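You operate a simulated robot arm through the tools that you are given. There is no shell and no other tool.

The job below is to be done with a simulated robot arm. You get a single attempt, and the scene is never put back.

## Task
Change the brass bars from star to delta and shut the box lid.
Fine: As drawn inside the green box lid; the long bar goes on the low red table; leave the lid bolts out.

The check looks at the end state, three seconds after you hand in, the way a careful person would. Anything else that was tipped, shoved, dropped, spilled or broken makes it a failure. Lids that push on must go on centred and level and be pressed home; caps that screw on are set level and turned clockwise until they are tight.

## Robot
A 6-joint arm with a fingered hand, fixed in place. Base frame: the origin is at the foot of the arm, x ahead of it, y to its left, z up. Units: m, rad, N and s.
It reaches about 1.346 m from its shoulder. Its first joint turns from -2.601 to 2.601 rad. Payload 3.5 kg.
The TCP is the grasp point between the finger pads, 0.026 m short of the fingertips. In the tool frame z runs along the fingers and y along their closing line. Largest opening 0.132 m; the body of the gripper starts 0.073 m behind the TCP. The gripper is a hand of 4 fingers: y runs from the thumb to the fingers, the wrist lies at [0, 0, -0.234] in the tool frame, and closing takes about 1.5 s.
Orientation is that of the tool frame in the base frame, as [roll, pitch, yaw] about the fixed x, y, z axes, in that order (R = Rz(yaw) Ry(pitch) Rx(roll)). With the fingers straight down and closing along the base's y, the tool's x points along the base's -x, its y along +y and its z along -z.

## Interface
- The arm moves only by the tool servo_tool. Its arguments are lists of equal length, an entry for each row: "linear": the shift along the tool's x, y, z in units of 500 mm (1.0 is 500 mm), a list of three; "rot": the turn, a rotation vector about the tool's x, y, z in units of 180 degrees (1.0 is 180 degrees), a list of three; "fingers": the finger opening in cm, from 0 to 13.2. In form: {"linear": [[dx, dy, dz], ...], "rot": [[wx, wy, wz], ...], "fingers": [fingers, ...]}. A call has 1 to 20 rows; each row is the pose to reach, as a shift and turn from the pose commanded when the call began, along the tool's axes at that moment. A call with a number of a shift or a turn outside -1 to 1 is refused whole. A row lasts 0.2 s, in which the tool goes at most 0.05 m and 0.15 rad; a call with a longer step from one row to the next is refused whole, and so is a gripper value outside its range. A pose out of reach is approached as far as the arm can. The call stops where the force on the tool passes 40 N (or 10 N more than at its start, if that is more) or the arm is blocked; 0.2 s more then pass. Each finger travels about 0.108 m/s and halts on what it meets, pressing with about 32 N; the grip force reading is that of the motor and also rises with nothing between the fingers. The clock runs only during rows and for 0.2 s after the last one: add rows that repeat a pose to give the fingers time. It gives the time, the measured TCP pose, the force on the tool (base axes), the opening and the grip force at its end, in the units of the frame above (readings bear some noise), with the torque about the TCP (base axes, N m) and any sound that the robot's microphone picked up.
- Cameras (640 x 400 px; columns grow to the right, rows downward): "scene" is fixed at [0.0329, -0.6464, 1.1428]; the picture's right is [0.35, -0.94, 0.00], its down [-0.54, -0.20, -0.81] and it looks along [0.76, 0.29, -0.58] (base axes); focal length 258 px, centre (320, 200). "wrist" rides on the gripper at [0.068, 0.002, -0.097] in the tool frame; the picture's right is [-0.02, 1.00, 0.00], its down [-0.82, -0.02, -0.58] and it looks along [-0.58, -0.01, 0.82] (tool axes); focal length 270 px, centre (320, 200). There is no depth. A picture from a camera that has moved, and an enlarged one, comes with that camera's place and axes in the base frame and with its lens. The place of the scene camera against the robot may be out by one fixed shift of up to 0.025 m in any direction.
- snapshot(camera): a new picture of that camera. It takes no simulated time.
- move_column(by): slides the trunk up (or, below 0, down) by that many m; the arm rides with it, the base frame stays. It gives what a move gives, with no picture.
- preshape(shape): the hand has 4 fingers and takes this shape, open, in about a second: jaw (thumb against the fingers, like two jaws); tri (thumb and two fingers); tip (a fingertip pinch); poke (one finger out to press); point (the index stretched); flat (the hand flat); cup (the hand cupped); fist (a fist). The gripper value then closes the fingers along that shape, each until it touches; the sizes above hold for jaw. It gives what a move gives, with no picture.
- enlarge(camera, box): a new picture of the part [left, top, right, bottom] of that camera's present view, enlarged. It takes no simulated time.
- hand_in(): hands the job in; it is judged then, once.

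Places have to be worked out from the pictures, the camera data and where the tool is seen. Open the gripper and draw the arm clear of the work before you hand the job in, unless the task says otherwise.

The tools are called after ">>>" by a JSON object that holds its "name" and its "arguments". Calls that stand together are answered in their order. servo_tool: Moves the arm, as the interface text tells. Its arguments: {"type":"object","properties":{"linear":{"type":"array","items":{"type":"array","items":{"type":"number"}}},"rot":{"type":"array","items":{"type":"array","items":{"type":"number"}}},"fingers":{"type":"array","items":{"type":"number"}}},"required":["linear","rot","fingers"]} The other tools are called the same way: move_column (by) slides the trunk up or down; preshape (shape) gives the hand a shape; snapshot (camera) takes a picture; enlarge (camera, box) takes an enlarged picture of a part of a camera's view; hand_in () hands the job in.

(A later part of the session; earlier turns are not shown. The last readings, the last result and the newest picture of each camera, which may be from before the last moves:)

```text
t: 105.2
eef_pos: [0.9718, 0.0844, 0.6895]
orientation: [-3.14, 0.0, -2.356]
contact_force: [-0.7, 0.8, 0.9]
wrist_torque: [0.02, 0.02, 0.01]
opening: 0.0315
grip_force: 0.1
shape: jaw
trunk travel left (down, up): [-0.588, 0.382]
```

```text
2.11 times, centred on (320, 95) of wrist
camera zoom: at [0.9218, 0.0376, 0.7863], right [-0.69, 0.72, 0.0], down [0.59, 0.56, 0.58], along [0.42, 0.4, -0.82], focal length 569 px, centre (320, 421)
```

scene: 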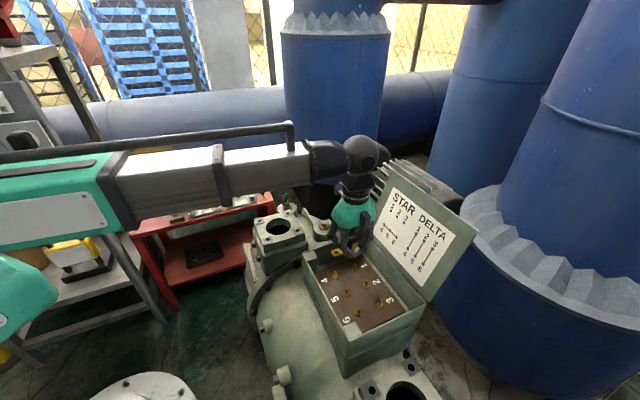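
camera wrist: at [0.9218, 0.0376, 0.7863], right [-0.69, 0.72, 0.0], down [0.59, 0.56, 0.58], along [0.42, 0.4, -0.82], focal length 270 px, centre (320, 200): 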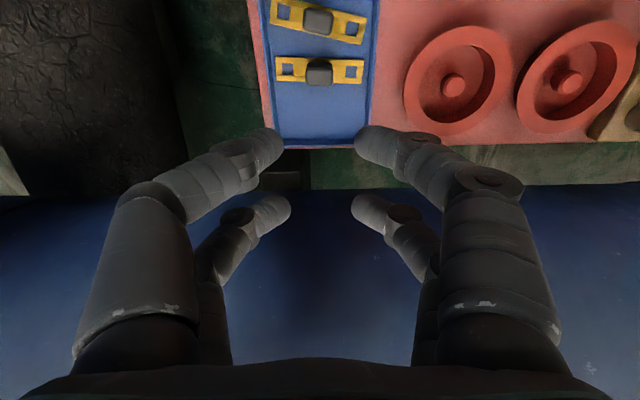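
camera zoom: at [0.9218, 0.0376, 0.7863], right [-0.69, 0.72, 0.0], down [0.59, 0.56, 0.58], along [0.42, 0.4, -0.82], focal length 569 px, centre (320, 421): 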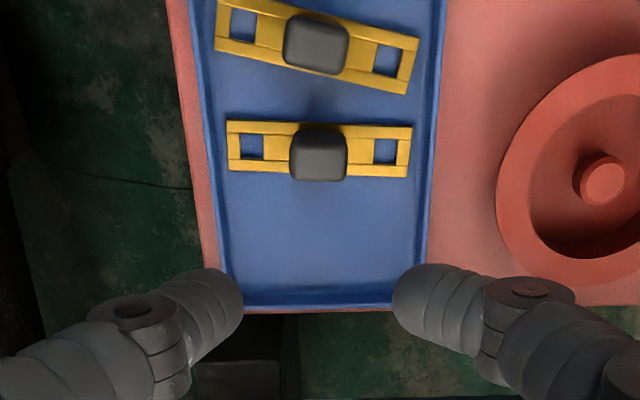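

Bar 2's knob is at tool (21.5, 0.6) mm and the bar is turned about 2.7°. I align the yaw to it, nudge 3 mm, and lower toward it.

>>> {"name": "servo_tool", "arguments": {"linear": [[0.006, 0.001, 0], [0.006, 0.001, 0], [0.006, 0.001, 0]], "rot": [[0, 0, 0.0153], [0, 0, 0.0153], [0, 0, 0.0153]], "fingers": [3.2, 3.2, 3.2]}}

>>> {"name": "move_column", "arguments": {"by": -0.118}}

>>> {"name": "enlarge", "arguments": {"camera": "wrist", "box": [220, 50, 420, 240]}}

>>> {"name": "enlarge", "arguments": {"camera": "scene", "box": [210, 130, 290, 220]}}

```text
t: 106.0
eef_pos: [0.9723, 0.0821, 0.6898]
orientation: [-3.139, -0.001, -2.404]
contact_force: [0.4, 0.1, -0.4]
wrist_torque: [-0.02, -0.01, 0.0]
opening: 0.0317
grip_force: 0.0
shape: jaw
trunk travel left (down, up): [-0.588, 0.382]
```

```text
t: 107.5
eef_pos: [0.9709, 0.0827, 0.5716]
orientation: [-3.14, 0.0, -2.403]
contact_force: [-0.1, 0.0, -0.4]
wrist_torque: [-0.01, 0.0, 0.04]
opening: 0.0316
grip_force: 0.0
shape: jaw
trunk travel left (down, up): [-0.47, 0.5]
```

```text
2.11 times, centred on (320, 145) of wrist
camera zoom: at [0.9178, 0.0384, 0.6682], right [-0.65, 0.76, 0.0], down [0.62, 0.53, 0.58], along [0.44, 0.38, -0.82], focal length 569 px, centre (320, 316)
```

zoom: 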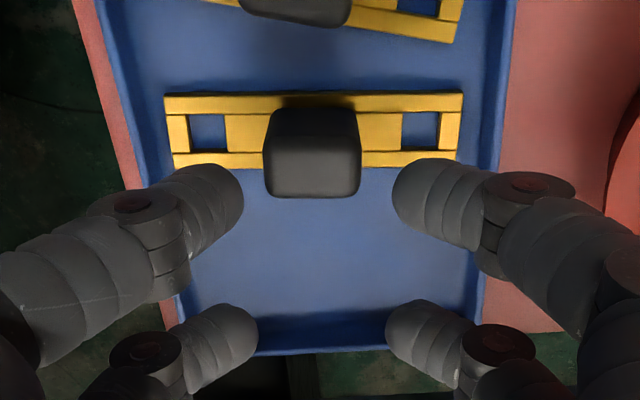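

```text
4.44 times, centred on (250, 175) of scene
camera zoom: at [0.0329, -0.6464, 1.1428], right [0.35, -0.94, 0.0], down [-0.54, -0.2, -0.81], along [0.76, 0.29, -0.58], focal length 1149 px, centre (631, 311)
```

zoom: 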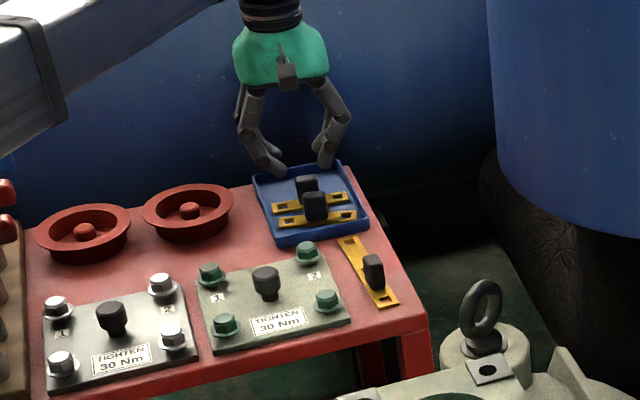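

The same picture as for the first bar, and well aligned. I lower 27 mm and close to pinch the knob.

>>> {"name": "servo_tool", "arguments": {"linear": [[-0.002, -0.001, 0], [-0.002, -0.001, 0]], "rot": [[0, 0, 0], [0, 0, 0]], "fingers": [3.2, 3.2]}}

>>> {"name": "move_column", "arguments": {"by": -0.027}}

>>> {"name": "servo_tool", "arguments": {"linear": [[0, 0, 0], [0, 0, 0], [0, 0, 0], [0, 0, 0], [0, 0, 0], [0, 0, 0], [0, 0, 0], [0, 0, 0], [0, 0, 0]], "rot": [[0, 0, 0], [0, 0, 0], [0, 0, 0], [0, 0, 0], [0, 0, 0], [0, 0, 0], [0, 0, 0], [0, 0, 0], [0, 0, 0]], "fingers": [2.8, 2.5, 2.2, 1.9, 1.6, 1.3, 1.0, 1.0, 1.0]}}

>>> {"name": "enlarge", "arguments": {"camera": "wrist", "box": [220, 50, 420, 240]}}

```text
t: 108.1
eef_pos: [0.9711, 0.0836, 0.5711]
orientation: [-3.139, 0.0, -2.402]
contact_force: [0.2, 0.4, 0.6]
wrist_torque: [-0.01, 0.02, 0.0]
opening: 0.0313
grip_force: 0.1
shape: jaw
trunk travel left (down, up): [-0.47, 0.5]
```

```text
t: 108.8
eef_pos: [0.9727, 0.083, 0.5439]
orientation: [-3.139, -0.002, -2.402]
contact_force: [0.4, 0.8, -0.3]
wrist_torque: [-0.01, 0.02, 0.01]
opening: 0.0317
grip_force: 0.0
shape: jaw
trunk travel left (down, up): [-0.443, 0.527]
```

```text
t: 110.8
eef_pos: [0.9718, 0.0834, 0.5433]
orientation: [-3.14, 0.001, -2.401]
contact_force: [-0.7, -0.2, 0.3]
wrist_torque: [0.0, 0.0, 0.0]
opening: 0.0071
grip_force: 31.7
shape: jaw
trunk travel left (down, up): [-0.443, 0.527]
```

```text
2.11 times, centred on (320, 145) of wrist
camera zoom: at [0.9186, 0.0387, 0.6412], right [-0.65, 0.76, 0.0], down [0.62, 0.53, 0.58], along [0.44, 0.38, -0.82], focal length 569 px, centre (320, 316)
```

zoom: 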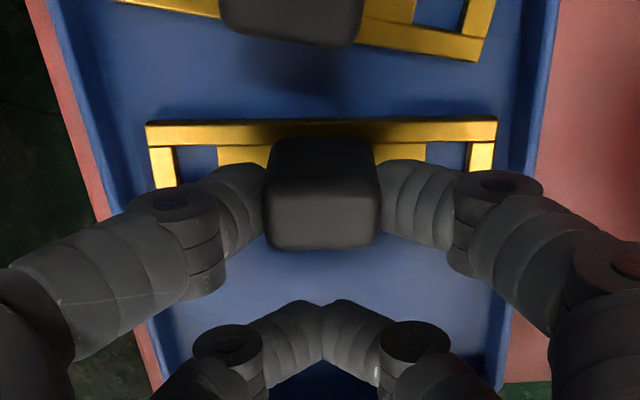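

Gripped the same way as the first. I lift 15 mm and verify before raising fully.

>>> {"name": "move_column", "arguments": {"by": 0.015}}

>>> {"name": "enlarge", "arguments": {"camera": "wrist", "box": [220, 50, 420, 240]}}

>>> {"name": "enlarge", "arguments": {"camera": "scene", "box": [220, 140, 280, 210]}}

```text
t: 111.5
eef_pos: [0.9715, 0.083, 0.5603]
orientation: [-3.14, 0.001, -2.402]
contact_force: [-0.3, 1.0, -0.9]
wrist_torque: [0.01, -0.03, 0.04]
opening: 0.0072
grip_force: 31.5
shape: jaw
trunk travel left (down, up): [-0.458, 0.512]
```

```text
2.11 times, centred on (320, 145) of wrist
camera zoom: at [0.9186, 0.0387, 0.6562], right [-0.65, 0.76, 0.0], down [0.62, 0.53, 0.58], along [0.44, 0.38, -0.82], focal length 569 px, centre (320, 316)
```

zoom: 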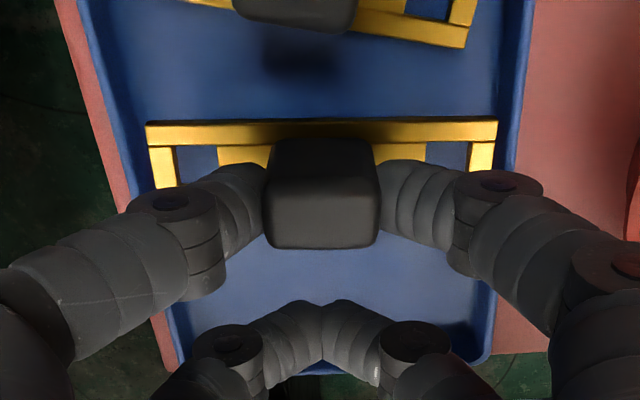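

```text
5.71 times, centred on (250, 175) of scene
camera zoom: at [0.0329, -0.6464, 1.1428], right [0.35, -0.94, 0.0], down [-0.54, -0.2, -0.81], along [0.76, 0.29, -0.58], focal length 1477 px, centre (720, 343)
```

zoom: 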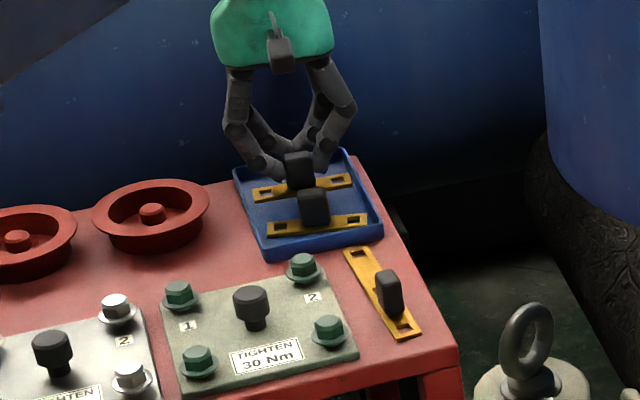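

Bar 2 is held level. I raise to carry height and travel to the box, turning to yaw +45° on the way, to above posts 2‑5.

>>> {"name": "move_column", "arguments": {"by": 0.27}}

>>> {"name": "servo_tool", "arguments": {"linear": [[0.061, -0.0114, 0], [0.122, -0.0229, 0], [0.183, -0.0343, 0], [0.243, -0.0457, 0], [0.304, -0.0571, 0], [0.365, -0.0686, 0], [0.426, -0.08, 0], [0.487, -0.0914, 0], [0.547, -0.1029, 0], [0.608, -0.1143, 0], [0.669, -0.1257, 0], [0.73, -0.1371, 0], [0.79, -0.1486, 0], [0.8508, -0.16, 0], [0.8508, -0.16, 0]], "rot": [[0, 0, 0.0347], [0, 0, 0.0694], [0, 0, 0.104], [0, 0, 0.1387], [0, 0, 0.1734], [0, 0, 0.208], [0, 0, 0.2427], [0, 0, 0.2774], [0, 0, 0.312], [0, 0, 0.3467], [0, 0, 0.3814], [0, 0, 0.416], [0, 0, 0.4507], [0, 0, 0.4854], [0, 0, 0.4854]], "fingers": [1.0, 1.0, 1.0, 1.0, 1.0, 1.0, 1.0, 1.0, 1.0, 1.0, 1.0, 1.0, 1.0, 1.0, 1.0]}}

>>> {"name": "servo_tool", "arguments": {"linear": [[-0.0086, -0.061, 0], [-0.0172, -0.122, 0], [-0.0259, -0.184, 0], [-0.0345, -0.245, 0], [-0.0431, -0.306, 0], [-0.0517, -0.367, 0], [-0.0604, -0.4285, 0], [-0.069, -0.49, 0], [-0.0776, -0.551, 0], [-0.0862, -0.612, 0], [-0.0948, -0.673, 0], [-0.1035, -0.735, 0], [-0.1121, -0.796, 0], [-0.1207, -0.857, 0], [-0.1207, -0.857, 0]], "rot": [[0, 0, 0.0357], [0, 0, 0.0714], [0, 0, 0.1071], [0, 0, 0.1429], [0, 0, 0.1786], [0, 0, 0.2143], [0, 0, 0.25], [0, 0, 0.2857], [0, 0, 0.3214], [0, 0, 0.3571], [0, 0, 0.3929], [0, 0, 0.4286], [0, 0, 0.4643], [0, 0, 0.5], [0, 0, 0.5]], "fingers": [1.0, 1.0, 1.0, 1.0, 1.0, 1.0, 1.0, 1.0, 1.0, 1.0, 1.0, 1.0, 1.0, 1.0, 1.0]}}

>>> {"name": "move_column", "arguments": {"by": -0.13}}

>>> {"name": "snapshot", "arguments": {"camera": "wrist"}}

>>> {"name": "enlarge", "arguments": {"camera": "wrist", "box": [200, 0, 440, 180]}}

```text
t: 114.2
eef_pos: [0.9716, 0.0835, 0.8292]
orientation: [3.141, -0.002, -2.405]
contact_force: [0.3, -0.5, -0.5]
wrist_torque: [0.02, -0.04, 0.0]
opening: 0.0071
grip_force: 32.2
shape: jaw
trunk travel left (down, up): [-0.728, 0.242]
```

```text
t: 117.4
eef_pos: [0.7116, -0.2618, 0.8292]
orientation: [-3.141, 0.003, 2.353]
contact_force: [-0.1, 0.5, -0.6]
wrist_torque: [-0.03, -0.04, 0.0]
opening: 0.0071
grip_force: 31.9
shape: jaw
trunk travel left (down, up): [-0.728, 0.242]
```

```text
t: 120.6
eef_pos: [0.4476, -0.6066, 0.8281]
orientation: [3.139, 0.001, 0.782]
contact_force: [0.5, -0.5, 0.3]
wrist_torque: [0.01, -0.01, 0.0]
opening: 0.0067
grip_force: 31.8
shape: jaw
out of reach, approached as far as the arm can: row 12
trunk travel left (down, up): [-0.728, 0.242]
```

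```text
t: 122.2
eef_pos: [0.4473, -0.6062, 0.6995]
orientation: [3.141, 0.0, 0.784]
contact_force: [0.7, -0.1, -0.3]
wrist_torque: [-0.04, 0.05, 0.02]
opening: 0.0072
grip_force: 31.8
shape: jaw
trunk travel left (down, up): [-0.598, 0.372]
```

```text
taken
camera wrist: at [0.4964, -0.5592, 0.7963], right [0.69, -0.73, 0.0], down [-0.59, -0.56, 0.58], along [-0.42, -0.4, -0.82], focal length 270 px, centre (320, 200)
```

wrist: 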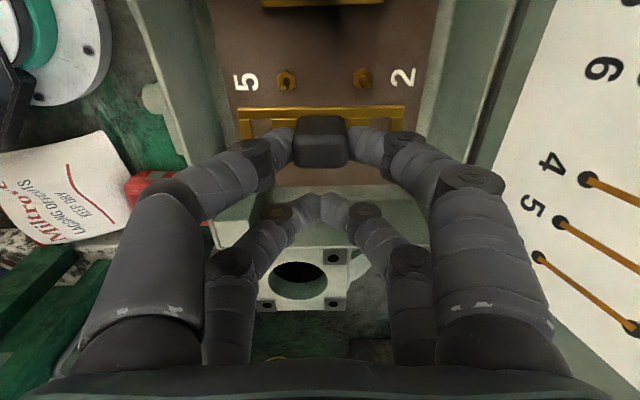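

```text
2.22 times, centred on (320, 90) of wrist
camera zoom: at [0.4964, -0.5592, 0.7963], right [0.69, -0.73, 0.0], down [-0.59, -0.56, 0.58], along [-0.42, -0.4, -0.82], focal length 601 px, centre (320, 444)
```

zoom: 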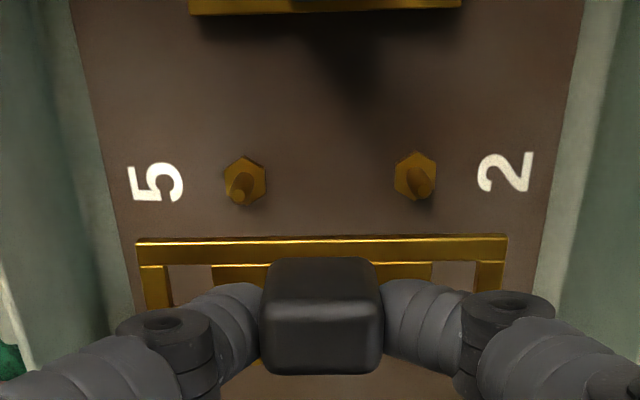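

I'm a few millimetres off from the approach. Compared with the first placement, the posts sit about 2.5 mm toward +x and 3.4 mm toward +y. I correct that and lower to just above the tips.

>>> {"name": "servo_tool", "arguments": {"linear": [[0.005, 0.0068, 0], [0.005, 0.0068, 0], [0.005, 0.0068, 0]], "rot": [[0, 0, 0], [0, 0, 0], [0, 0, 0]], "fingers": [1.0, 1.0, 1.0]}}

>>> {"name": "move_column", "arguments": {"by": -0.068}}

>>> {"name": "enlarge", "arguments": {"camera": "wrist", "box": [220, 60, 420, 190]}}

>>> {"name": "enlarge", "arguments": {"camera": "scene", "box": [300, 230, 400, 310]}}

```text
t: 123.0
eef_pos: [0.4529, -0.6088, 0.6997]
orientation: [3.14, 0.002, 0.783]
contact_force: [-0.4, -0.6, -1.1]
wrist_torque: [-0.04, 0.0, 0.0]
opening: 0.0071
grip_force: 32.1
shape: jaw
trunk travel left (down, up): [-0.598, 0.372]
```

```text
t: 124.1
eef_pos: [0.452, -0.6079, 0.6309]
orientation: [3.14, 0.002, 0.784]
contact_force: [-0.1, -0.8, -1.5]
wrist_torque: [0.03, 0.01, 0.01]
opening: 0.0069
grip_force: 32.1
shape: jaw
trunk travel left (down, up): [-0.53, 0.44]
```

```text
3.08 times, centred on (320, 125) of wrist
camera zoom: at [0.5007, -0.5602, 0.7282], right [0.69, -0.73, 0.0], down [-0.59, -0.56, 0.58], along [-0.42, -0.4, -0.82], focal length 832 px, centre (320, 431)
```

zoom: 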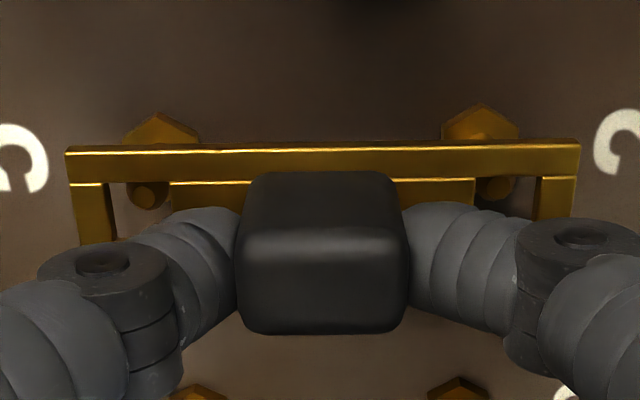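

```text
5.00 times, centred on (350, 270) of scene
camera zoom: at [0.0329, -0.6464, 1.1428], right [0.35, -0.94, 0.0], down [-0.54, -0.2, -0.81], along [0.76, 0.29, -0.58], focal length 1293 px, centre (170, -150)
```

zoom: 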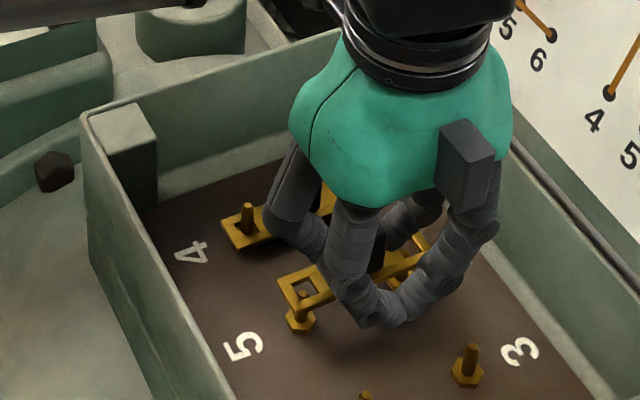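

The tips sit within about 1 mm of the hole centres. I trim −0.7 mm in y and lower 8 mm.

>>> {"name": "servo_tool", "arguments": {"linear": [[0, -0.0014, 0], [0, -0.0014, 0]], "rot": [[0, 0, 0], [0, 0, 0]], "fingers": [1.0, 1.0]}}

>>> {"name": "move_column", "arguments": {"by": -0.008}}

>>> {"name": "enlarge", "arguments": {"camera": "wrist", "box": [220, 60, 420, 190]}}

>>> {"name": "enlarge", "arguments": {"camera": "scene", "box": [300, 230, 400, 310]}}

```text
t: 124.7
eef_pos: [0.4506, -0.6068, 0.6314]
orientation: [3.141, 0.001, 0.784]
contact_force: [-0.9, -0.1, -0.5]
wrist_torque: [-0.03, 0.01, -0.02]
opening: 0.007
grip_force: 32.4
shape: jaw
trunk travel left (down, up): [-0.53, 0.44]
```

```text
t: 125.2
eef_pos: [0.45, -0.6057, 0.6227]
orientation: [3.139, 0.0, 0.784]
contact_force: [0.5, 0.7, -0.2]
wrist_torque: [0.03, 0.0, 0.01]
opening: 0.0073
grip_force: 32.6
shape: jaw
trunk travel left (down, up): [-0.522, 0.448]
```

```text
3.08 times, centred on (320, 125) of wrist
camera zoom: at [0.4997, -0.5596, 0.7202], right [0.69, -0.73, 0.0], down [-0.59, -0.56, 0.58], along [-0.42, -0.4, -0.82], focal length 832 px, centre (320, 431)
```

zoom: 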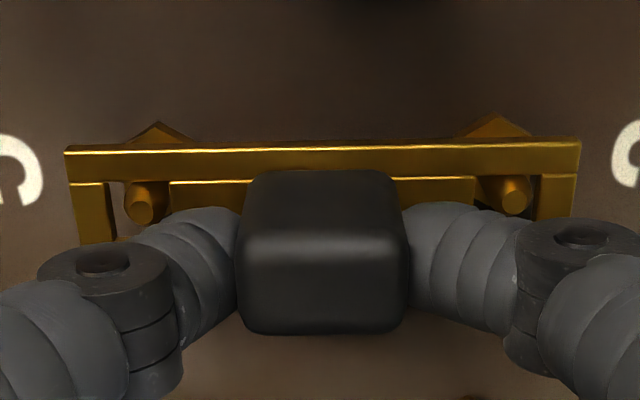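

```text
5.00 times, centred on (350, 270) of scene
camera zoom: at [0.0329, -0.6464, 1.1428], right [0.35, -0.94, 0.0], down [-0.54, -0.2, -0.81], along [0.76, 0.29, -0.58], focal length 1293 px, centre (170, -150)
```

zoom: 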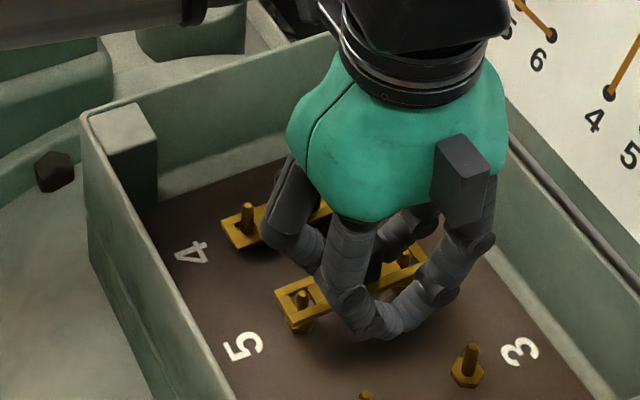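

Both tips are centred in the holes, matching the first placement. I continue down to the seat.

>>> {"name": "move_column", "arguments": {"by": -0.011}}

>>> {"name": "enlarge", "arguments": {"camera": "scene", "box": [310, 240, 400, 310]}}

>>> {"name": "move_column", "arguments": {"by": -0.005}}

>>> {"name": "enlarge", "arguments": {"camera": "scene", "box": [310, 240, 400, 310]}}

```text
t: 125.8
eef_pos: [0.451, -0.6063, 0.6108]
orientation: [3.141, -0.002, 0.783]
contact_force: [0.9, 0.3, -1.6]
wrist_torque: [0.0, 0.03, 0.0]
opening: 0.0072
grip_force: 32.0
shape: jaw
trunk travel left (down, up): [-0.511, 0.459]
```

```text
5.71 times, centred on (355, 275) of scene
camera zoom: at [0.0329, -0.6464, 1.1428], right [0.35, -0.94, 0.0], down [-0.54, -0.2, -0.81], along [0.76, 0.29, -0.58], focal length 1477 px, centre (120, -229)
```

zoom: 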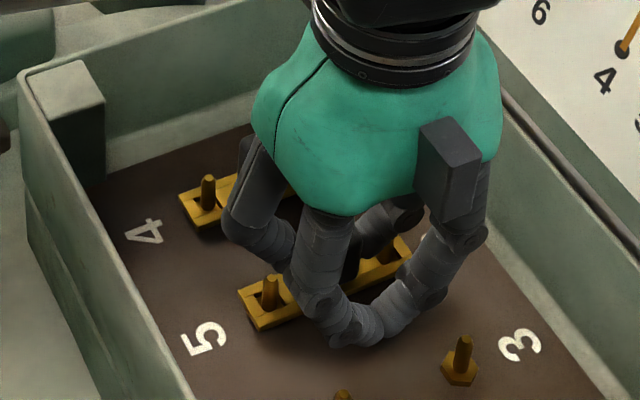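

```text
t: 126.4
eef_pos: [0.4518, -0.6079, 0.6069]
orientation: [3.137, -0.001, 0.784]
contact_force: [0.5, 0.9, 14.9]
wrist_torque: [0.18, -0.18, 0.0]
opening: 0.0077
grip_force: 32.2
shape: jaw
trunk travel left (down, up): [-0.506, 0.464]
```

```text
5.71 times, centred on (355, 275) of scene
camera zoom: at [0.0329, -0.6464, 1.1428], right [0.35, -0.94, 0.0], down [-0.54, -0.2, -0.81], along [0.76, 0.29, -0.58], focal length 1477 px, centre (120, -229)
```

zoom: 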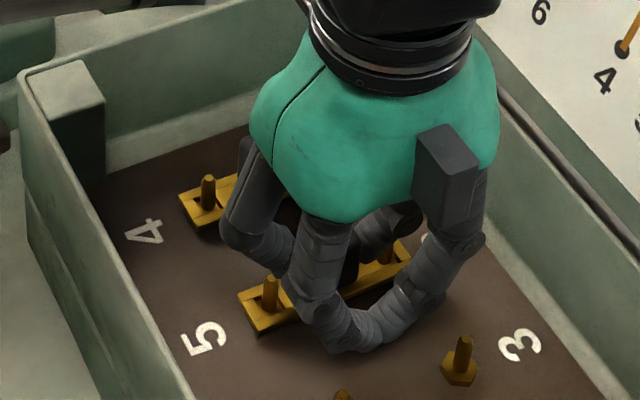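

Seated with 15 N, as before. I unload, release to 2.6 cm, and rise.

>>> {"name": "move_column", "arguments": {"by": 0.0015}}

>>> {"name": "servo_tool", "arguments": {"linear": [[0, 0, 0], [0, 0, 0], [0, 0, 0], [0, 0, 0], [0, 0, 0], [0, 0, 0]], "rot": [[0, 0, 0], [0, 0, 0], [0, 0, 0], [0, 0, 0], [0, 0, 0], [0, 0, 0]], "fingers": [1.5, 2.0, 2.4, 2.6, 2.6, 2.6]}}

>>> {"name": "move_column", "arguments": {"by": 0.006}}

>>> {"name": "enlarge", "arguments": {"camera": "scene", "box": [310, 240, 400, 310]}}

>>> {"name": "enlarge", "arguments": {"camera": "wrist", "box": [220, 60, 420, 190]}}

```text
t: 126.9
eef_pos: [0.4516, -0.6062, 0.6078]
orientation: [3.139, 0.001, 0.784]
contact_force: [0.9, 0.5, 4.6]
wrist_torque: [0.08, -0.07, -0.02]
opening: 0.0076
grip_force: 32.1
shape: jaw
trunk travel left (down, up): [-0.507, 0.463]
```

```text
t: 128.3
eef_pos: [0.4511, -0.6075, 0.6094]
orientation: [3.141, 0.0, 0.784]
contact_force: [0.9, -1.4, 1.1]
wrist_torque: [-0.03, -0.03, -0.07]
opening: 0.0248
grip_force: 0.1
shape: jaw
trunk travel left (down, up): [-0.507, 0.463]
```

```text
t: 128.8
eef_pos: [0.4513, -0.6076, 0.6148]
orientation: [3.14, -0.001, 0.783]
contact_force: [0.6, 0.0, -0.1]
wrist_torque: [0.0, -0.01, -0.02]
opening: 0.0259
grip_force: 0.1
shape: jaw
trunk travel left (down, up): [-0.513, 0.457]
```

```text
5.71 times, centred on (355, 275) of scene
camera zoom: at [0.0329, -0.6464, 1.1428], right [0.35, -0.94, 0.0], down [-0.54, -0.2, -0.81], along [0.76, 0.29, -0.58], focal length 1477 px, centre (120, -229)
```

zoom: 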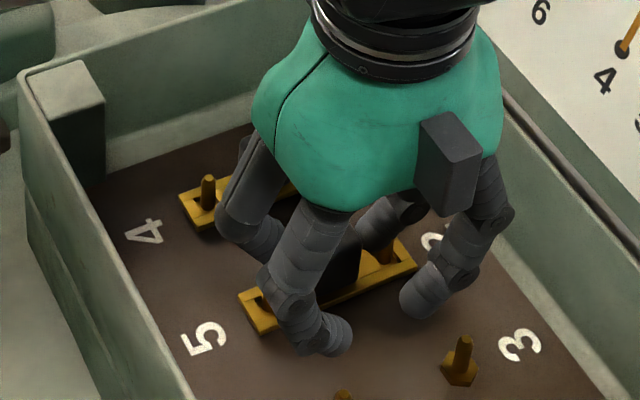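

```text
3.08 times, centred on (320, 125) of wrist
camera zoom: at [0.4996, -0.5596, 0.7118], right [0.69, -0.73, 0.0], down [-0.59, -0.56, 0.58], along [-0.42, -0.4, -0.82], focal length 832 px, centre (320, 431)
```

zoom: 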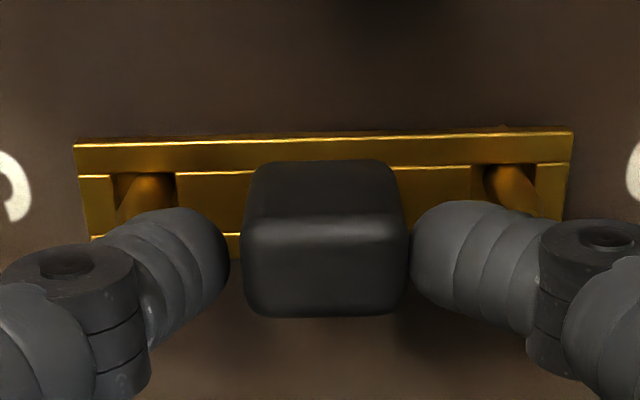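

Bar 2‑5 is released and seated. I raise clear, then return for the last bar. With the tray otherwise empty I can pick it at near yaw +45° using the rear finger pair, which keeps fingers off the box wall when I place 3‑6.

>>> {"name": "move_column", "arguments": {"by": 0.03}}

>>> {"name": "move_column", "arguments": {"by": 0.185}}

>>> {"name": "enlarge", "arguments": {"camera": "scene", "box": [290, 230, 410, 330]}}

>>> {"name": "enlarge", "arguments": {"camera": "wrist", "box": [200, 0, 440, 180]}}

```text
t: 129.6
eef_pos: [0.4514, -0.6066, 0.6445]
orientation: [3.139, 0.0, 0.785]
contact_force: [0.4, -0.2, -0.1]
wrist_torque: [0.0, -0.03, -0.01]
opening: 0.0257
grip_force: 0.1
shape: jaw
trunk travel left (down, up): [-0.543, 0.427]
```

```text
t: 131.6
eef_pos: [0.4507, -0.6076, 0.829]
orientation: [3.14, -0.002, 0.784]
contact_force: [-0.2, -1.4, 0.3]
wrist_torque: [0.0, 0.01, 0.0]
opening: 0.0257
grip_force: 0.0
shape: jaw
trunk travel left (down, up): [-0.728, 0.242]
```

```text
4.00 times, centred on (350, 280) of scene
camera zoom: at [0.0329, -0.6464, 1.1428], right [0.35, -0.94, 0.0], down [-0.54, -0.2, -0.81], along [0.76, 0.29, -0.58], focal length 1034 px, centre (200, -120)
```

zoom: 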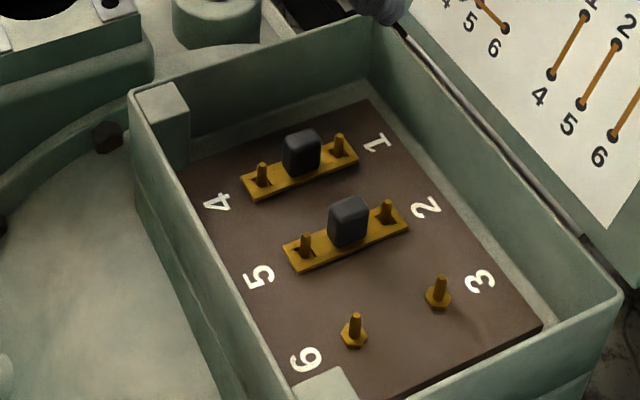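

```text
2.22 times, centred on (320, 90) of wrist
camera zoom: at [0.4996, -0.5597, 0.9267], right [0.69, -0.73, 0.0], down [-0.59, -0.56, 0.58], along [-0.42, -0.4, -0.82], focal length 601 px, centre (320, 444)
```

zoom: 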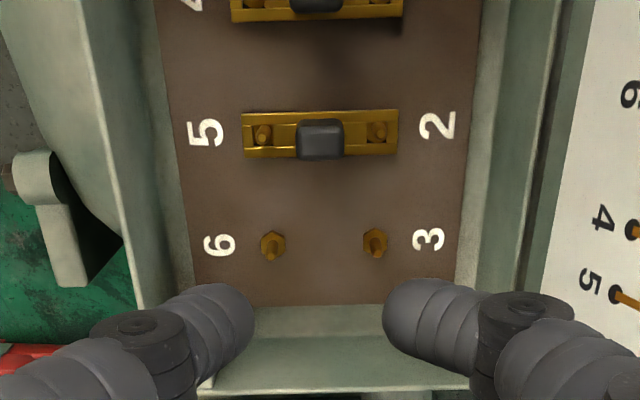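

Both bars look right. Now I travel back to the tray, above bar 1, with yaw ≈ 33° to match its turn.

>>> {"name": "servo_tool", "arguments": {"linear": [[0.06, -0.0087, 0], [0.12, -0.0173, 0], [0.185, -0.0267, 0], [0.25, -0.0361, 0], [0.315, -0.0455, 0], [0.38, -0.0549, 0], [0.445, -0.0643, 0], [0.51, -0.0737, 0], [0.575, -0.0831, 0], [0.64, -0.0925, 0], [0.705, -0.1019, 0], [0.77, -0.1112, 0], [0.814, -0.1176, 0]], "rot": [[0, 0, 0], [0, 0, 0], [0, 0, 0], [0, 0, 0], [0, 0, 0], [0, 0, 0], [0, 0, 0], [0, 0, 0], [0, 0, 0], [0, 0, 0], [0, 0, 0], [0, 0, 0], [0, 0, 0]], "fingers": [3.2, 3.2, 3.2, 3.2, 3.2, 3.2, 3.2, 3.2, 3.2, 3.2, 3.2, 3.2, 3.2]}}

>>> {"name": "servo_tool", "arguments": {"linear": [[0.06, -0.0087, 0], [0.12, -0.0173, 0], [0.185, -0.0267, 0], [0.25, -0.0361, 0], [0.315, -0.0455, 0], [0.38, -0.0549, 0], [0.445, -0.0643, 0], [0.51, -0.0737, 0], [0.575, -0.0831, 0], [0.64, -0.0925, 0], [0.705, -0.1019, 0], [0.77, -0.1112, 0], [0.814, -0.1176, 0], [0.814, -0.1176, 0]], "rot": [[0, 0, 0.005], [0, 0, 0.01], [0, 0, 0.015], [0, 0, 0.02], [0, 0, 0.026], [0, 0, 0.031], [0, 0, 0.037], [0, 0, 0.042], [0, 0, 0.047], [0, 0, 0.053], [0, 0, 0.058], [0, 0, 0.063], [0, 0, 0.0672], [0, 0, 0.0672]], "fingers": [3.2, 3.2, 3.2, 3.2, 3.2, 3.2, 3.2, 3.2, 3.2, 3.2, 3.2, 3.2, 3.2, 3.2]}}

>>> {"name": "move_column", "arguments": {"by": -0.14}}

>>> {"name": "snapshot", "arguments": {"camera": "wrist"}}

>>> {"name": "enlarge", "arguments": {"camera": "wrist", "box": [220, 20, 420, 210]}}

>>> {"name": "snapshot", "arguments": {"camera": "scene"}}

```text
t: 134.4
eef_pos: [0.6979, -0.2786, 0.8302]
orientation: [3.14, 0.001, 0.781]
contact_force: [0.1, -0.1, -0.3]
wrist_torque: [-0.02, -0.01, 0.0]
opening: 0.0317
grip_force: 0.1
shape: jaw
trunk travel left (down, up): [-0.728, 0.242]
```

```text
t: 137.4
eef_pos: [0.9459, 0.0501, 0.8298]
orientation: [3.14, -0.001, 0.572]
contact_force: [-0.4, 0.7, 0.3]
wrist_torque: [-0.01, 0.0, 0.01]
opening: 0.0315
grip_force: 0.1
shape: jaw
trunk travel left (down, up): [-0.728, 0.242]
```

```text
t: 139.1
eef_pos: [0.9455, 0.0497, 0.6896]
orientation: [3.14, -0.001, 0.571]
contact_force: [0.8, 1.0, -0.8]
wrist_torque: [0.0, 0.02, -0.03]
opening: 0.0318
grip_force: 0.0
shape: jaw
trunk travel left (down, up): [-0.588, 0.382]
```

```text
taken
camera wrist: at [1.0028, 0.0859, 0.7868], right [0.52, -0.85, 0.0], down [-0.7, -0.42, 0.58], along [-0.49, -0.3, -0.82], focal length 270 px, centre (320, 200)
```

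wrist: 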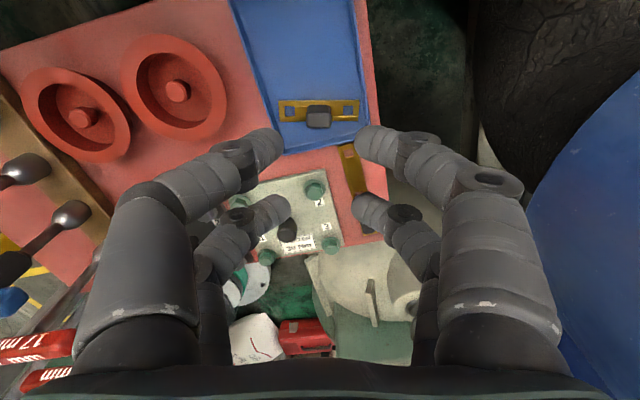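

```text
2.11 times, centred on (320, 115) of wrist
camera zoom: at [1.0028, 0.0859, 0.7868], right [0.52, -0.85, 0.0], down [-0.7, -0.42, 0.58], along [-0.49, -0.3, -0.82], focal length 569 px, centre (320, 379)
```

zoom: 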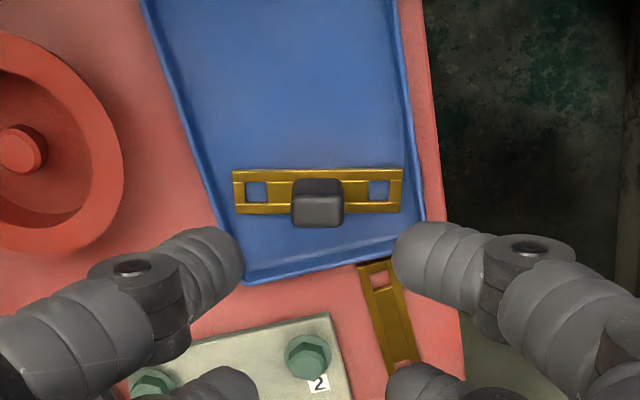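

```text
taken
```

scene: 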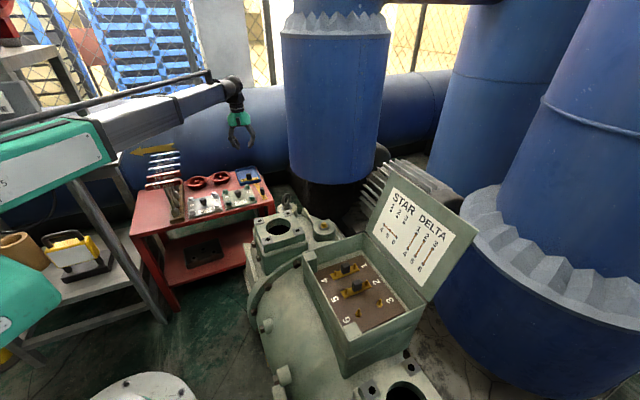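

The last bar is aligned with the hand, its knob at tool x ≈ −15.7 mm. I shift +3.3 mm so it falls under the rear pair, then lower.

>>> {"name": "servo_tool", "arguments": {"linear": [[0.0066, -0.002, 0], [0.0066, -0.002, 0], [0.0066, -0.002, 0]], "rot": [[0, 0, 0], [0, 0, 0], [0, 0, 0]], "fingers": [3.2, 3.2, 3.2]}}

>>> {"name": "move_column", "arguments": {"by": -0.118}}

>>> {"name": "enlarge", "arguments": {"camera": "wrist", "box": [220, 80, 420, 270]}}

>>> {"name": "enlarge", "arguments": {"camera": "scene", "box": [210, 130, 290, 220]}}

```text
t: 139.9
eef_pos: [0.9469, 0.0516, 0.6886]
orientation: [3.141, 0.0, 0.572]
contact_force: [1.1, -0.6, -0.4]
wrist_torque: [-0.01, -0.01, -0.02]
opening: 0.0316
grip_force: 0.0
shape: jaw
trunk travel left (down, up): [-0.588, 0.382]
```

```text
t: 141.4
eef_pos: [0.9481, 0.0523, 0.5717]
orientation: [3.141, -0.001, 0.573]
contact_force: [-0.3, 0.4, 0.3]
wrist_torque: [0.02, 0.05, 0.05]
opening: 0.0317
grip_force: 0.0
shape: jaw
trunk travel left (down, up): [-0.47, 0.5]
```

```text
2.11 times, centred on (320, 175) of wrist
camera zoom: at [1.0052, 0.088, 0.6688], right [0.52, -0.85, 0.0], down [-0.7, -0.42, 0.58], along [-0.49, -0.3, -0.82], focal length 569 px, centre (320, 253)
```

zoom: 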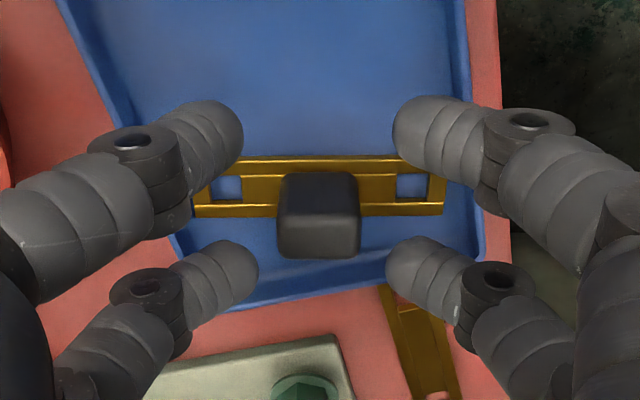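

```text
4.44 times, centred on (250, 175) of scene
camera zoom: at [0.0329, -0.6464, 1.1428], right [0.35, -0.94, 0.0], down [-0.54, -0.2, -0.81], along [0.76, 0.29, -0.58], focal length 1149 px, centre (631, 311)
```

zoom: 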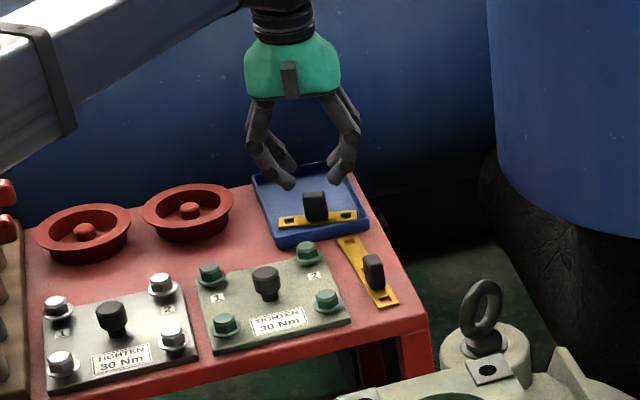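

The knob is under the rear pair. I trim 1 mm, lower 27 mm, and close.

>>> {"name": "servo_tool", "arguments": {"linear": [[-0.002, -0.001, 0], [-0.002, -0.001, 0]], "rot": [[0, 0, 0], [0, 0, 0]], "fingers": [3.2, 3.2]}}

>>> {"name": "move_column", "arguments": {"by": -0.027}}

>>> {"name": "enlarge", "arguments": {"camera": "wrist", "box": [220, 80, 420, 270]}}

>>> {"name": "servo_tool", "arguments": {"linear": [[0, 0, 0], [0, 0, 0], [0, 0, 0], [0, 0, 0], [0, 0, 0], [0, 0, 0], [0, 0, 0], [0, 0, 0], [0, 0, 0]], "rot": [[0, 0, 0], [0, 0, 0], [0, 0, 0], [0, 0, 0], [0, 0, 0], [0, 0, 0], [0, 0, 0], [0, 0, 0], [0, 0, 0]], "fingers": [2.8, 2.5, 2.2, 1.9, 1.6, 1.3, 1.0, 1.0, 1.0]}}

>>> {"name": "enlarge", "arguments": {"camera": "wrist", "box": [220, 80, 420, 270]}}

```text
t: 142.0
eef_pos: [0.9461, 0.0513, 0.5713]
orientation: [3.141, 0.0, 0.572]
contact_force: [0.5, -0.4, 0.4]
wrist_torque: [0.02, 0.0, 0.0]
opening: 0.0318
grip_force: 0.1
shape: jaw
trunk travel left (down, up): [-0.47, 0.5]
```

```text
t: 142.7
eef_pos: [0.9473, 0.0517, 0.544]
orientation: [3.14, 0.001, 0.573]
contact_force: [-0.1, 0.3, -0.3]
wrist_torque: [-0.01, -0.01, 0.0]
opening: 0.0317
grip_force: 0.0
shape: jaw
trunk travel left (down, up): [-0.443, 0.527]
```

```text
2.11 times, centred on (320, 175) of wrist
camera zoom: at [1.0041, 0.0876, 0.6417], right [0.52, -0.85, 0.0], down [-0.7, -0.42, 0.58], along [-0.49, -0.3, -0.82], focal length 569 px, centre (320, 253)
```

zoom: 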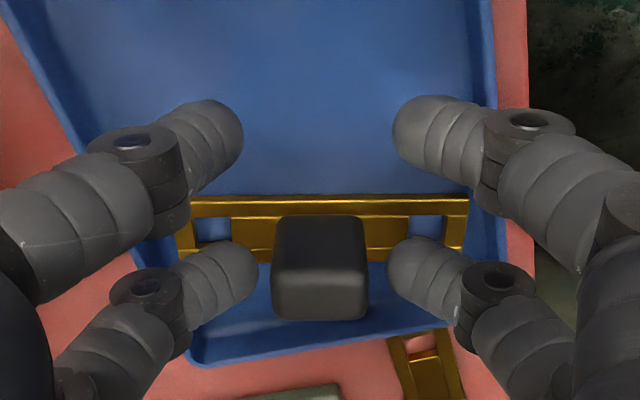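

```text
t: 144.7
eef_pos: [0.9463, 0.0508, 0.5452]
orientation: [3.138, -0.002, 0.573]
contact_force: [0.3, 0.2, 2.7]
wrist_torque: [0.02, 0.03, 0.03]
opening: 0.0115
grip_force: 0.1
shape: jaw
trunk travel left (down, up): [-0.443, 0.527]
```

```text
2.11 times, centred on (320, 175) of wrist
camera zoom: at [1.0039, 0.0876, 0.642], right [0.52, -0.85, 0.0], down [-0.7, -0.42, 0.58], along [-0.49, -0.3, -0.82], focal length 569 px, centre (320, 253)
```

zoom: 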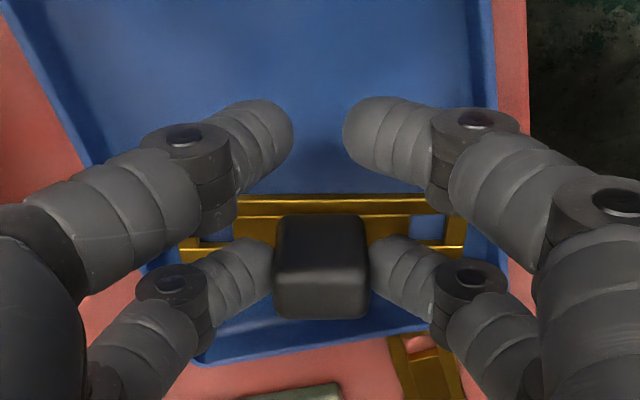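

The rear pair has reached the knob but the motor isn't loaded yet. I close further to build the grip.

>>> {"name": "servo_tool", "arguments": {"linear": [[0, 0, 0], [0, 0, 0], [0, 0, 0], [0, 0, 0], [0, 0, 0], [0, 0, 0]], "rot": [[0, 0, 0], [0, 0, 0], [0, 0, 0], [0, 0, 0], [0, 0, 0], [0, 0, 0]], "fingers": [0.7, 0.5, 0.4, 0.4, 0.4, 0.4]}}

>>> {"name": "enlarge", "arguments": {"camera": "wrist", "box": [220, 80, 420, 270]}}

```text
t: 146.1
eef_pos: [0.9472, 0.052, 0.545]
orientation: [-3.141, -0.003, 0.572]
contact_force: [-0.7, 0.7, 6.1]
wrist_torque: [-0.03, 0.06, 0.02]
opening: 0.0061
grip_force: 0.1
shape: jaw
trunk travel left (down, up): [-0.443, 0.527]
```

```text
2.11 times, centred on (320, 175) of wrist
camera zoom: at [1.0038, 0.0876, 0.6423], right [0.52, -0.85, 0.0], down [-0.7, -0.42, 0.58], along [-0.49, -0.3, -0.82], focal length 569 px, centre (320, 253)
```

zoom: 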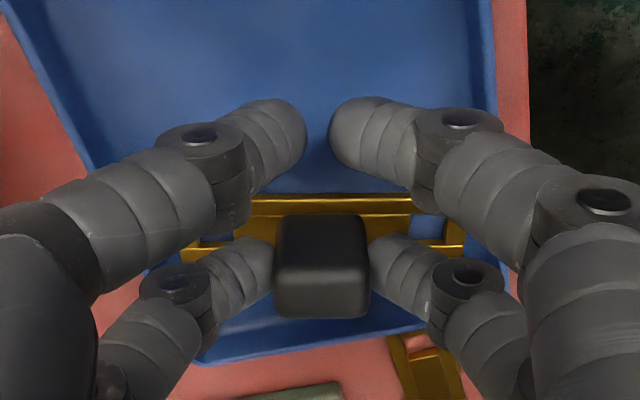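

>>> {"name": "servo_tool", "arguments": {"linear": [[0, 0, 0], [0, 0, 0], [0, 0, 0], [0, 0, 0], [0, 0, 0], [0, 0, 0]], "rot": [[0, 0, 0], [0, 0, 0], [0, 0, 0], [0, 0, 0], [0, 0, 0], [0, 0, 0]], "fingers": [0.2, 0.1, 0, 0, 0, 0]}}

>>> {"name": "enlarge", "arguments": {"camera": "wrist", "box": [220, 80, 420, 270]}}

```text
t: 147.5
eef_pos: [0.9462, 0.0515, 0.5438]
orientation: [3.141, 0.001, 0.572]
contact_force: [0.2, 0.6, -0.6]
wrist_torque: [0.05, 0.0, 0.0]
opening: 0.0001
grip_force: 31.6
shape: jaw
trunk travel left (down, up): [-0.443, 0.527]
```

```text
2.11 times, centred on (320, 175) of wrist
camera zoom: at [1.0041, 0.0876, 0.6417], right [0.52, -0.85, 0.0], down [-0.7, -0.42, 0.58], along [-0.49, -0.3, -0.82], focal length 569 px, centre (320, 253)
```

zoom: 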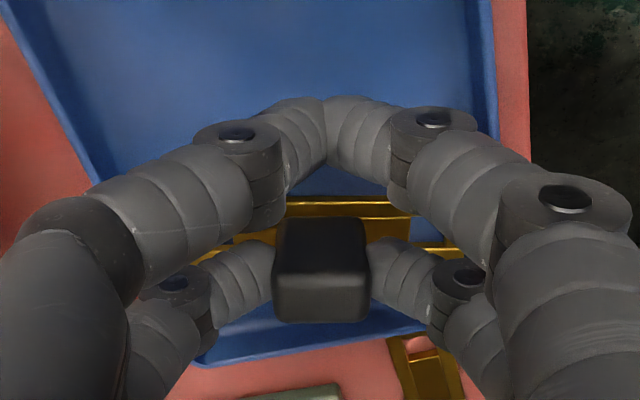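

Now the grip is loaded at 32 N with the rear pair on the knob. I lift 15 mm and verify.

>>> {"name": "move_column", "arguments": {"by": 0.015}}

>>> {"name": "enlarge", "arguments": {"camera": "wrist", "box": [220, 80, 420, 270]}}

>>> {"name": "enlarge", "arguments": {"camera": "scene", "box": [220, 140, 280, 210]}}

```text
t: 148.1
eef_pos: [0.9468, 0.052, 0.5592]
orientation: [3.14, 0.001, 0.574]
contact_force: [0.7, -0.8, -0.6]
wrist_torque: [-0.02, -0.03, -0.01]
opening: 0.0
grip_force: 31.8
shape: jaw
trunk travel left (down, up): [-0.458, 0.512]
```

```text
2.11 times, centred on (320, 175) of wrist
camera zoom: at [1.0041, 0.0876, 0.6568], right [0.52, -0.85, 0.0], down [-0.7, -0.42, 0.58], along [-0.49, -0.3, -0.82], focal length 569 px, centre (320, 253)
```

zoom: 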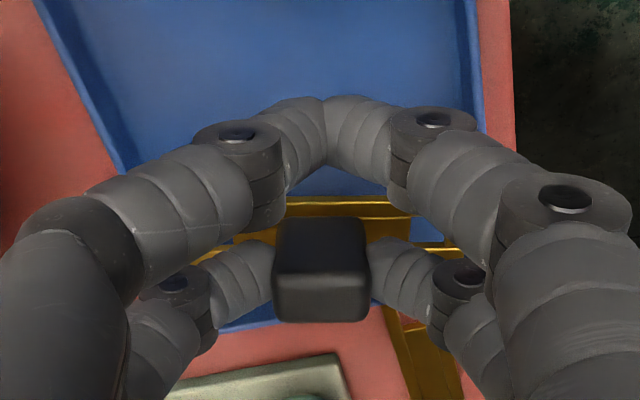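

```text
5.71 times, centred on (250, 175) of scene
camera zoom: at [0.0329, -0.6464, 1.1428], right [0.35, -0.94, 0.0], down [-0.54, -0.2, -0.81], along [0.76, 0.29, -0.58], focal length 1477 px, centre (720, 343)
```

zoom: 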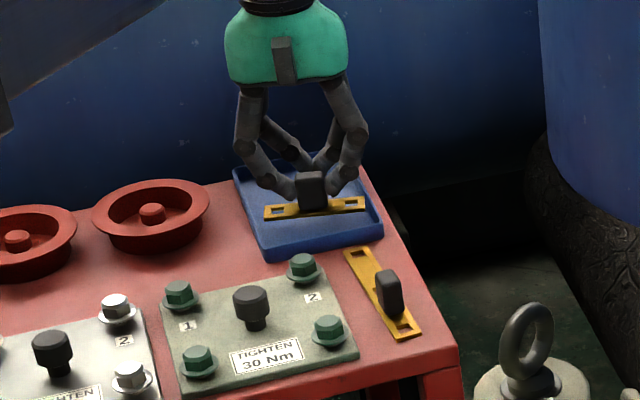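

The bar is up and level. I raise, carry it to the box at yaw +45°, and stop above posts 3‑6.

>>> {"name": "move_column", "arguments": {"by": 0.27}}

>>> {"name": "servo_tool", "arguments": {"linear": [[-0.061, 0.0223, 0], [-0.122, 0.0445, 0], [-0.183, 0.0668, 0], [-0.245, 0.089, 0], [-0.306, 0.1113, 0], [-0.367, 0.1336, 0], [-0.428, 0.1558, 0], [-0.489, 0.1781, 0], [-0.55, 0.2004, 0], [-0.611, 0.2226, 0], [-0.673, 0.2449, 0], [-0.734, 0.2671, 0], [-0.7948, 0.2894, 0], [-0.7948, 0.2894, 0]], "rot": [[0, 0, -0.005], [0, 0, -0.01], [0, 0, -0.0156], [0, 0, -0.0208], [0, 0, -0.026], [0, 0, -0.0312], [0, 0, -0.0364], [0, 0, -0.0415], [0, 0, -0.0467], [0, 0, -0.0519], [0, 0, -0.0571], [0, 0, -0.0623], [0, 0, -0.0675], [0, 0, -0.0675]], "fingers": [0, 0, 0, 0, 0, 0, 0, 0, 0, 0, 0, 0, 0, 0]}}

>>> {"name": "servo_tool", "arguments": {"linear": [[-0.06, 0.0083, 0], [-0.12, 0.0165, 0], [-0.185, 0.0255, 0], [-0.25, 0.0344, 0], [-0.315, 0.0433, 0], [-0.38, 0.0523, 0], [-0.445, 0.0612, 0], [-0.51, 0.0702, 0], [-0.575, 0.0791, 0], [-0.64, 0.0881, 0], [-0.705, 0.097, 0], [-0.77, 0.1059, 0], [-0.815, 0.1121, 0], [-0.838, 0.1153, 0], [-0.838, 0.1153, 0]], "rot": [[0, 0, 0], [0, 0, 0], [0, 0, 0], [0, 0, 0], [0, 0, 0], [0, 0, 0], [0, 0, 0], [0, 0, 0], [0, 0, 0], [0, 0, 0], [0, 0, 0], [0, 0, 0], [0, 0, 0], [0, 0, 0], [0, 0, 0]], "fingers": [0, 0, 0, 0, 0, 0, 0, 0, 0, 0, 0, 0, 0, 0, 0]}}

>>> {"name": "move_column", "arguments": {"by": -0.13}}

>>> {"name": "snapshot", "arguments": {"camera": "wrist"}}

>>> {"name": "enlarge", "arguments": {"camera": "wrist", "box": [200, 60, 440, 240]}}

>>> {"name": "enlarge", "arguments": {"camera": "scene", "box": [300, 210, 420, 320]}}

```text
t: 150.9
eef_pos: [0.9472, 0.0516, 0.8291]
orientation: [3.141, 0.001, 0.573]
contact_force: [-0.6, 0.6, 0.0]
wrist_torque: [-0.01, 0.02, 0.0]
opening: 0.0003
grip_force: 31.7
shape: jaw
trunk travel left (down, up): [-0.728, 0.242]
```

```text
t: 153.9
eef_pos: [0.6906, -0.2866, 0.8297]
orientation: [3.139, 0.001, 0.787]
contact_force: [0.0, -0.5, -0.7]
wrist_torque: [0.03, -0.02, 0.01]
opening: 0.0
grip_force: 32.3
shape: jaw
trunk travel left (down, up): [-0.728, 0.242]
```

```text
t: 157.1
eef_pos: [0.4352, -0.6223, 0.8293]
orientation: [3.14, 0.0, 0.784]
contact_force: [0.2, 0.0, -0.7]
wrist_torque: [-0.02, -0.01, -0.02]
opening: 0.0001
grip_force: 32.0
shape: jaw
trunk travel left (down, up): [-0.728, 0.242]
```

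```text
t: 158.7
eef_pos: [0.434, -0.6226, 0.7002]
orientation: [3.139, -0.001, 0.784]
contact_force: [-0.5, -0.8, -0.8]
wrist_torque: [0.0, 0.0, -0.06]
opening: 0.0
grip_force: 31.4
shape: jaw
trunk travel left (down, up): [-0.598, 0.372]
```

```text
taken
camera wrist: at [0.4831, -0.5746, 0.7968], right [0.69, -0.73, 0.0], down [-0.59, -0.56, 0.58], along [-0.42, -0.4, -0.82], focal length 270 px, centre (320, 200)
```

wrist: 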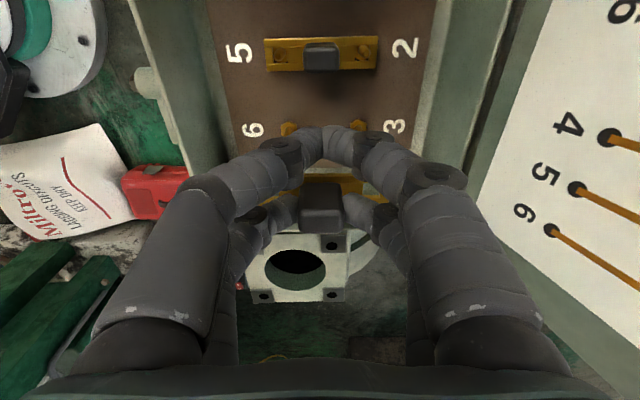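

```text
2.22 times, centred on (320, 150) of wrist
camera zoom: at [0.4831, -0.5746, 0.7968], right [0.69, -0.73, 0.0], down [-0.59, -0.56, 0.58], along [-0.42, -0.4, -0.82], focal length 601 px, centre (320, 311)
```

zoom: 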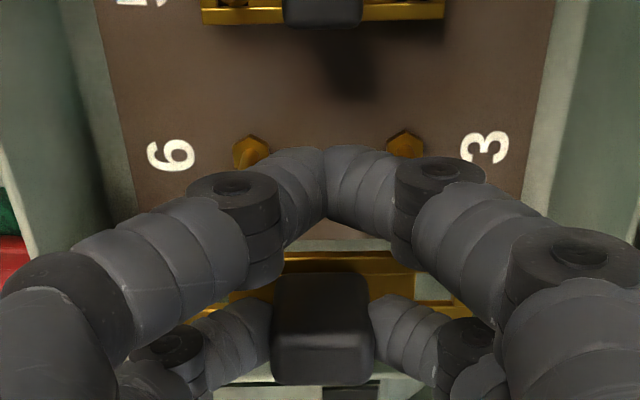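

```text
3.64 times, centred on (360, 265) of scene
camera zoom: at [0.0329, -0.6464, 1.1428], right [0.35, -0.94, 0.0], down [-0.54, -0.2, -0.81], along [0.76, 0.29, -0.58], focal length 940 px, centre (174, -36)
```

zoom: 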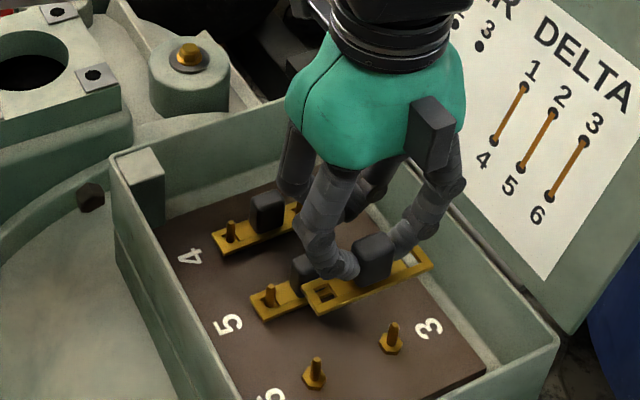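

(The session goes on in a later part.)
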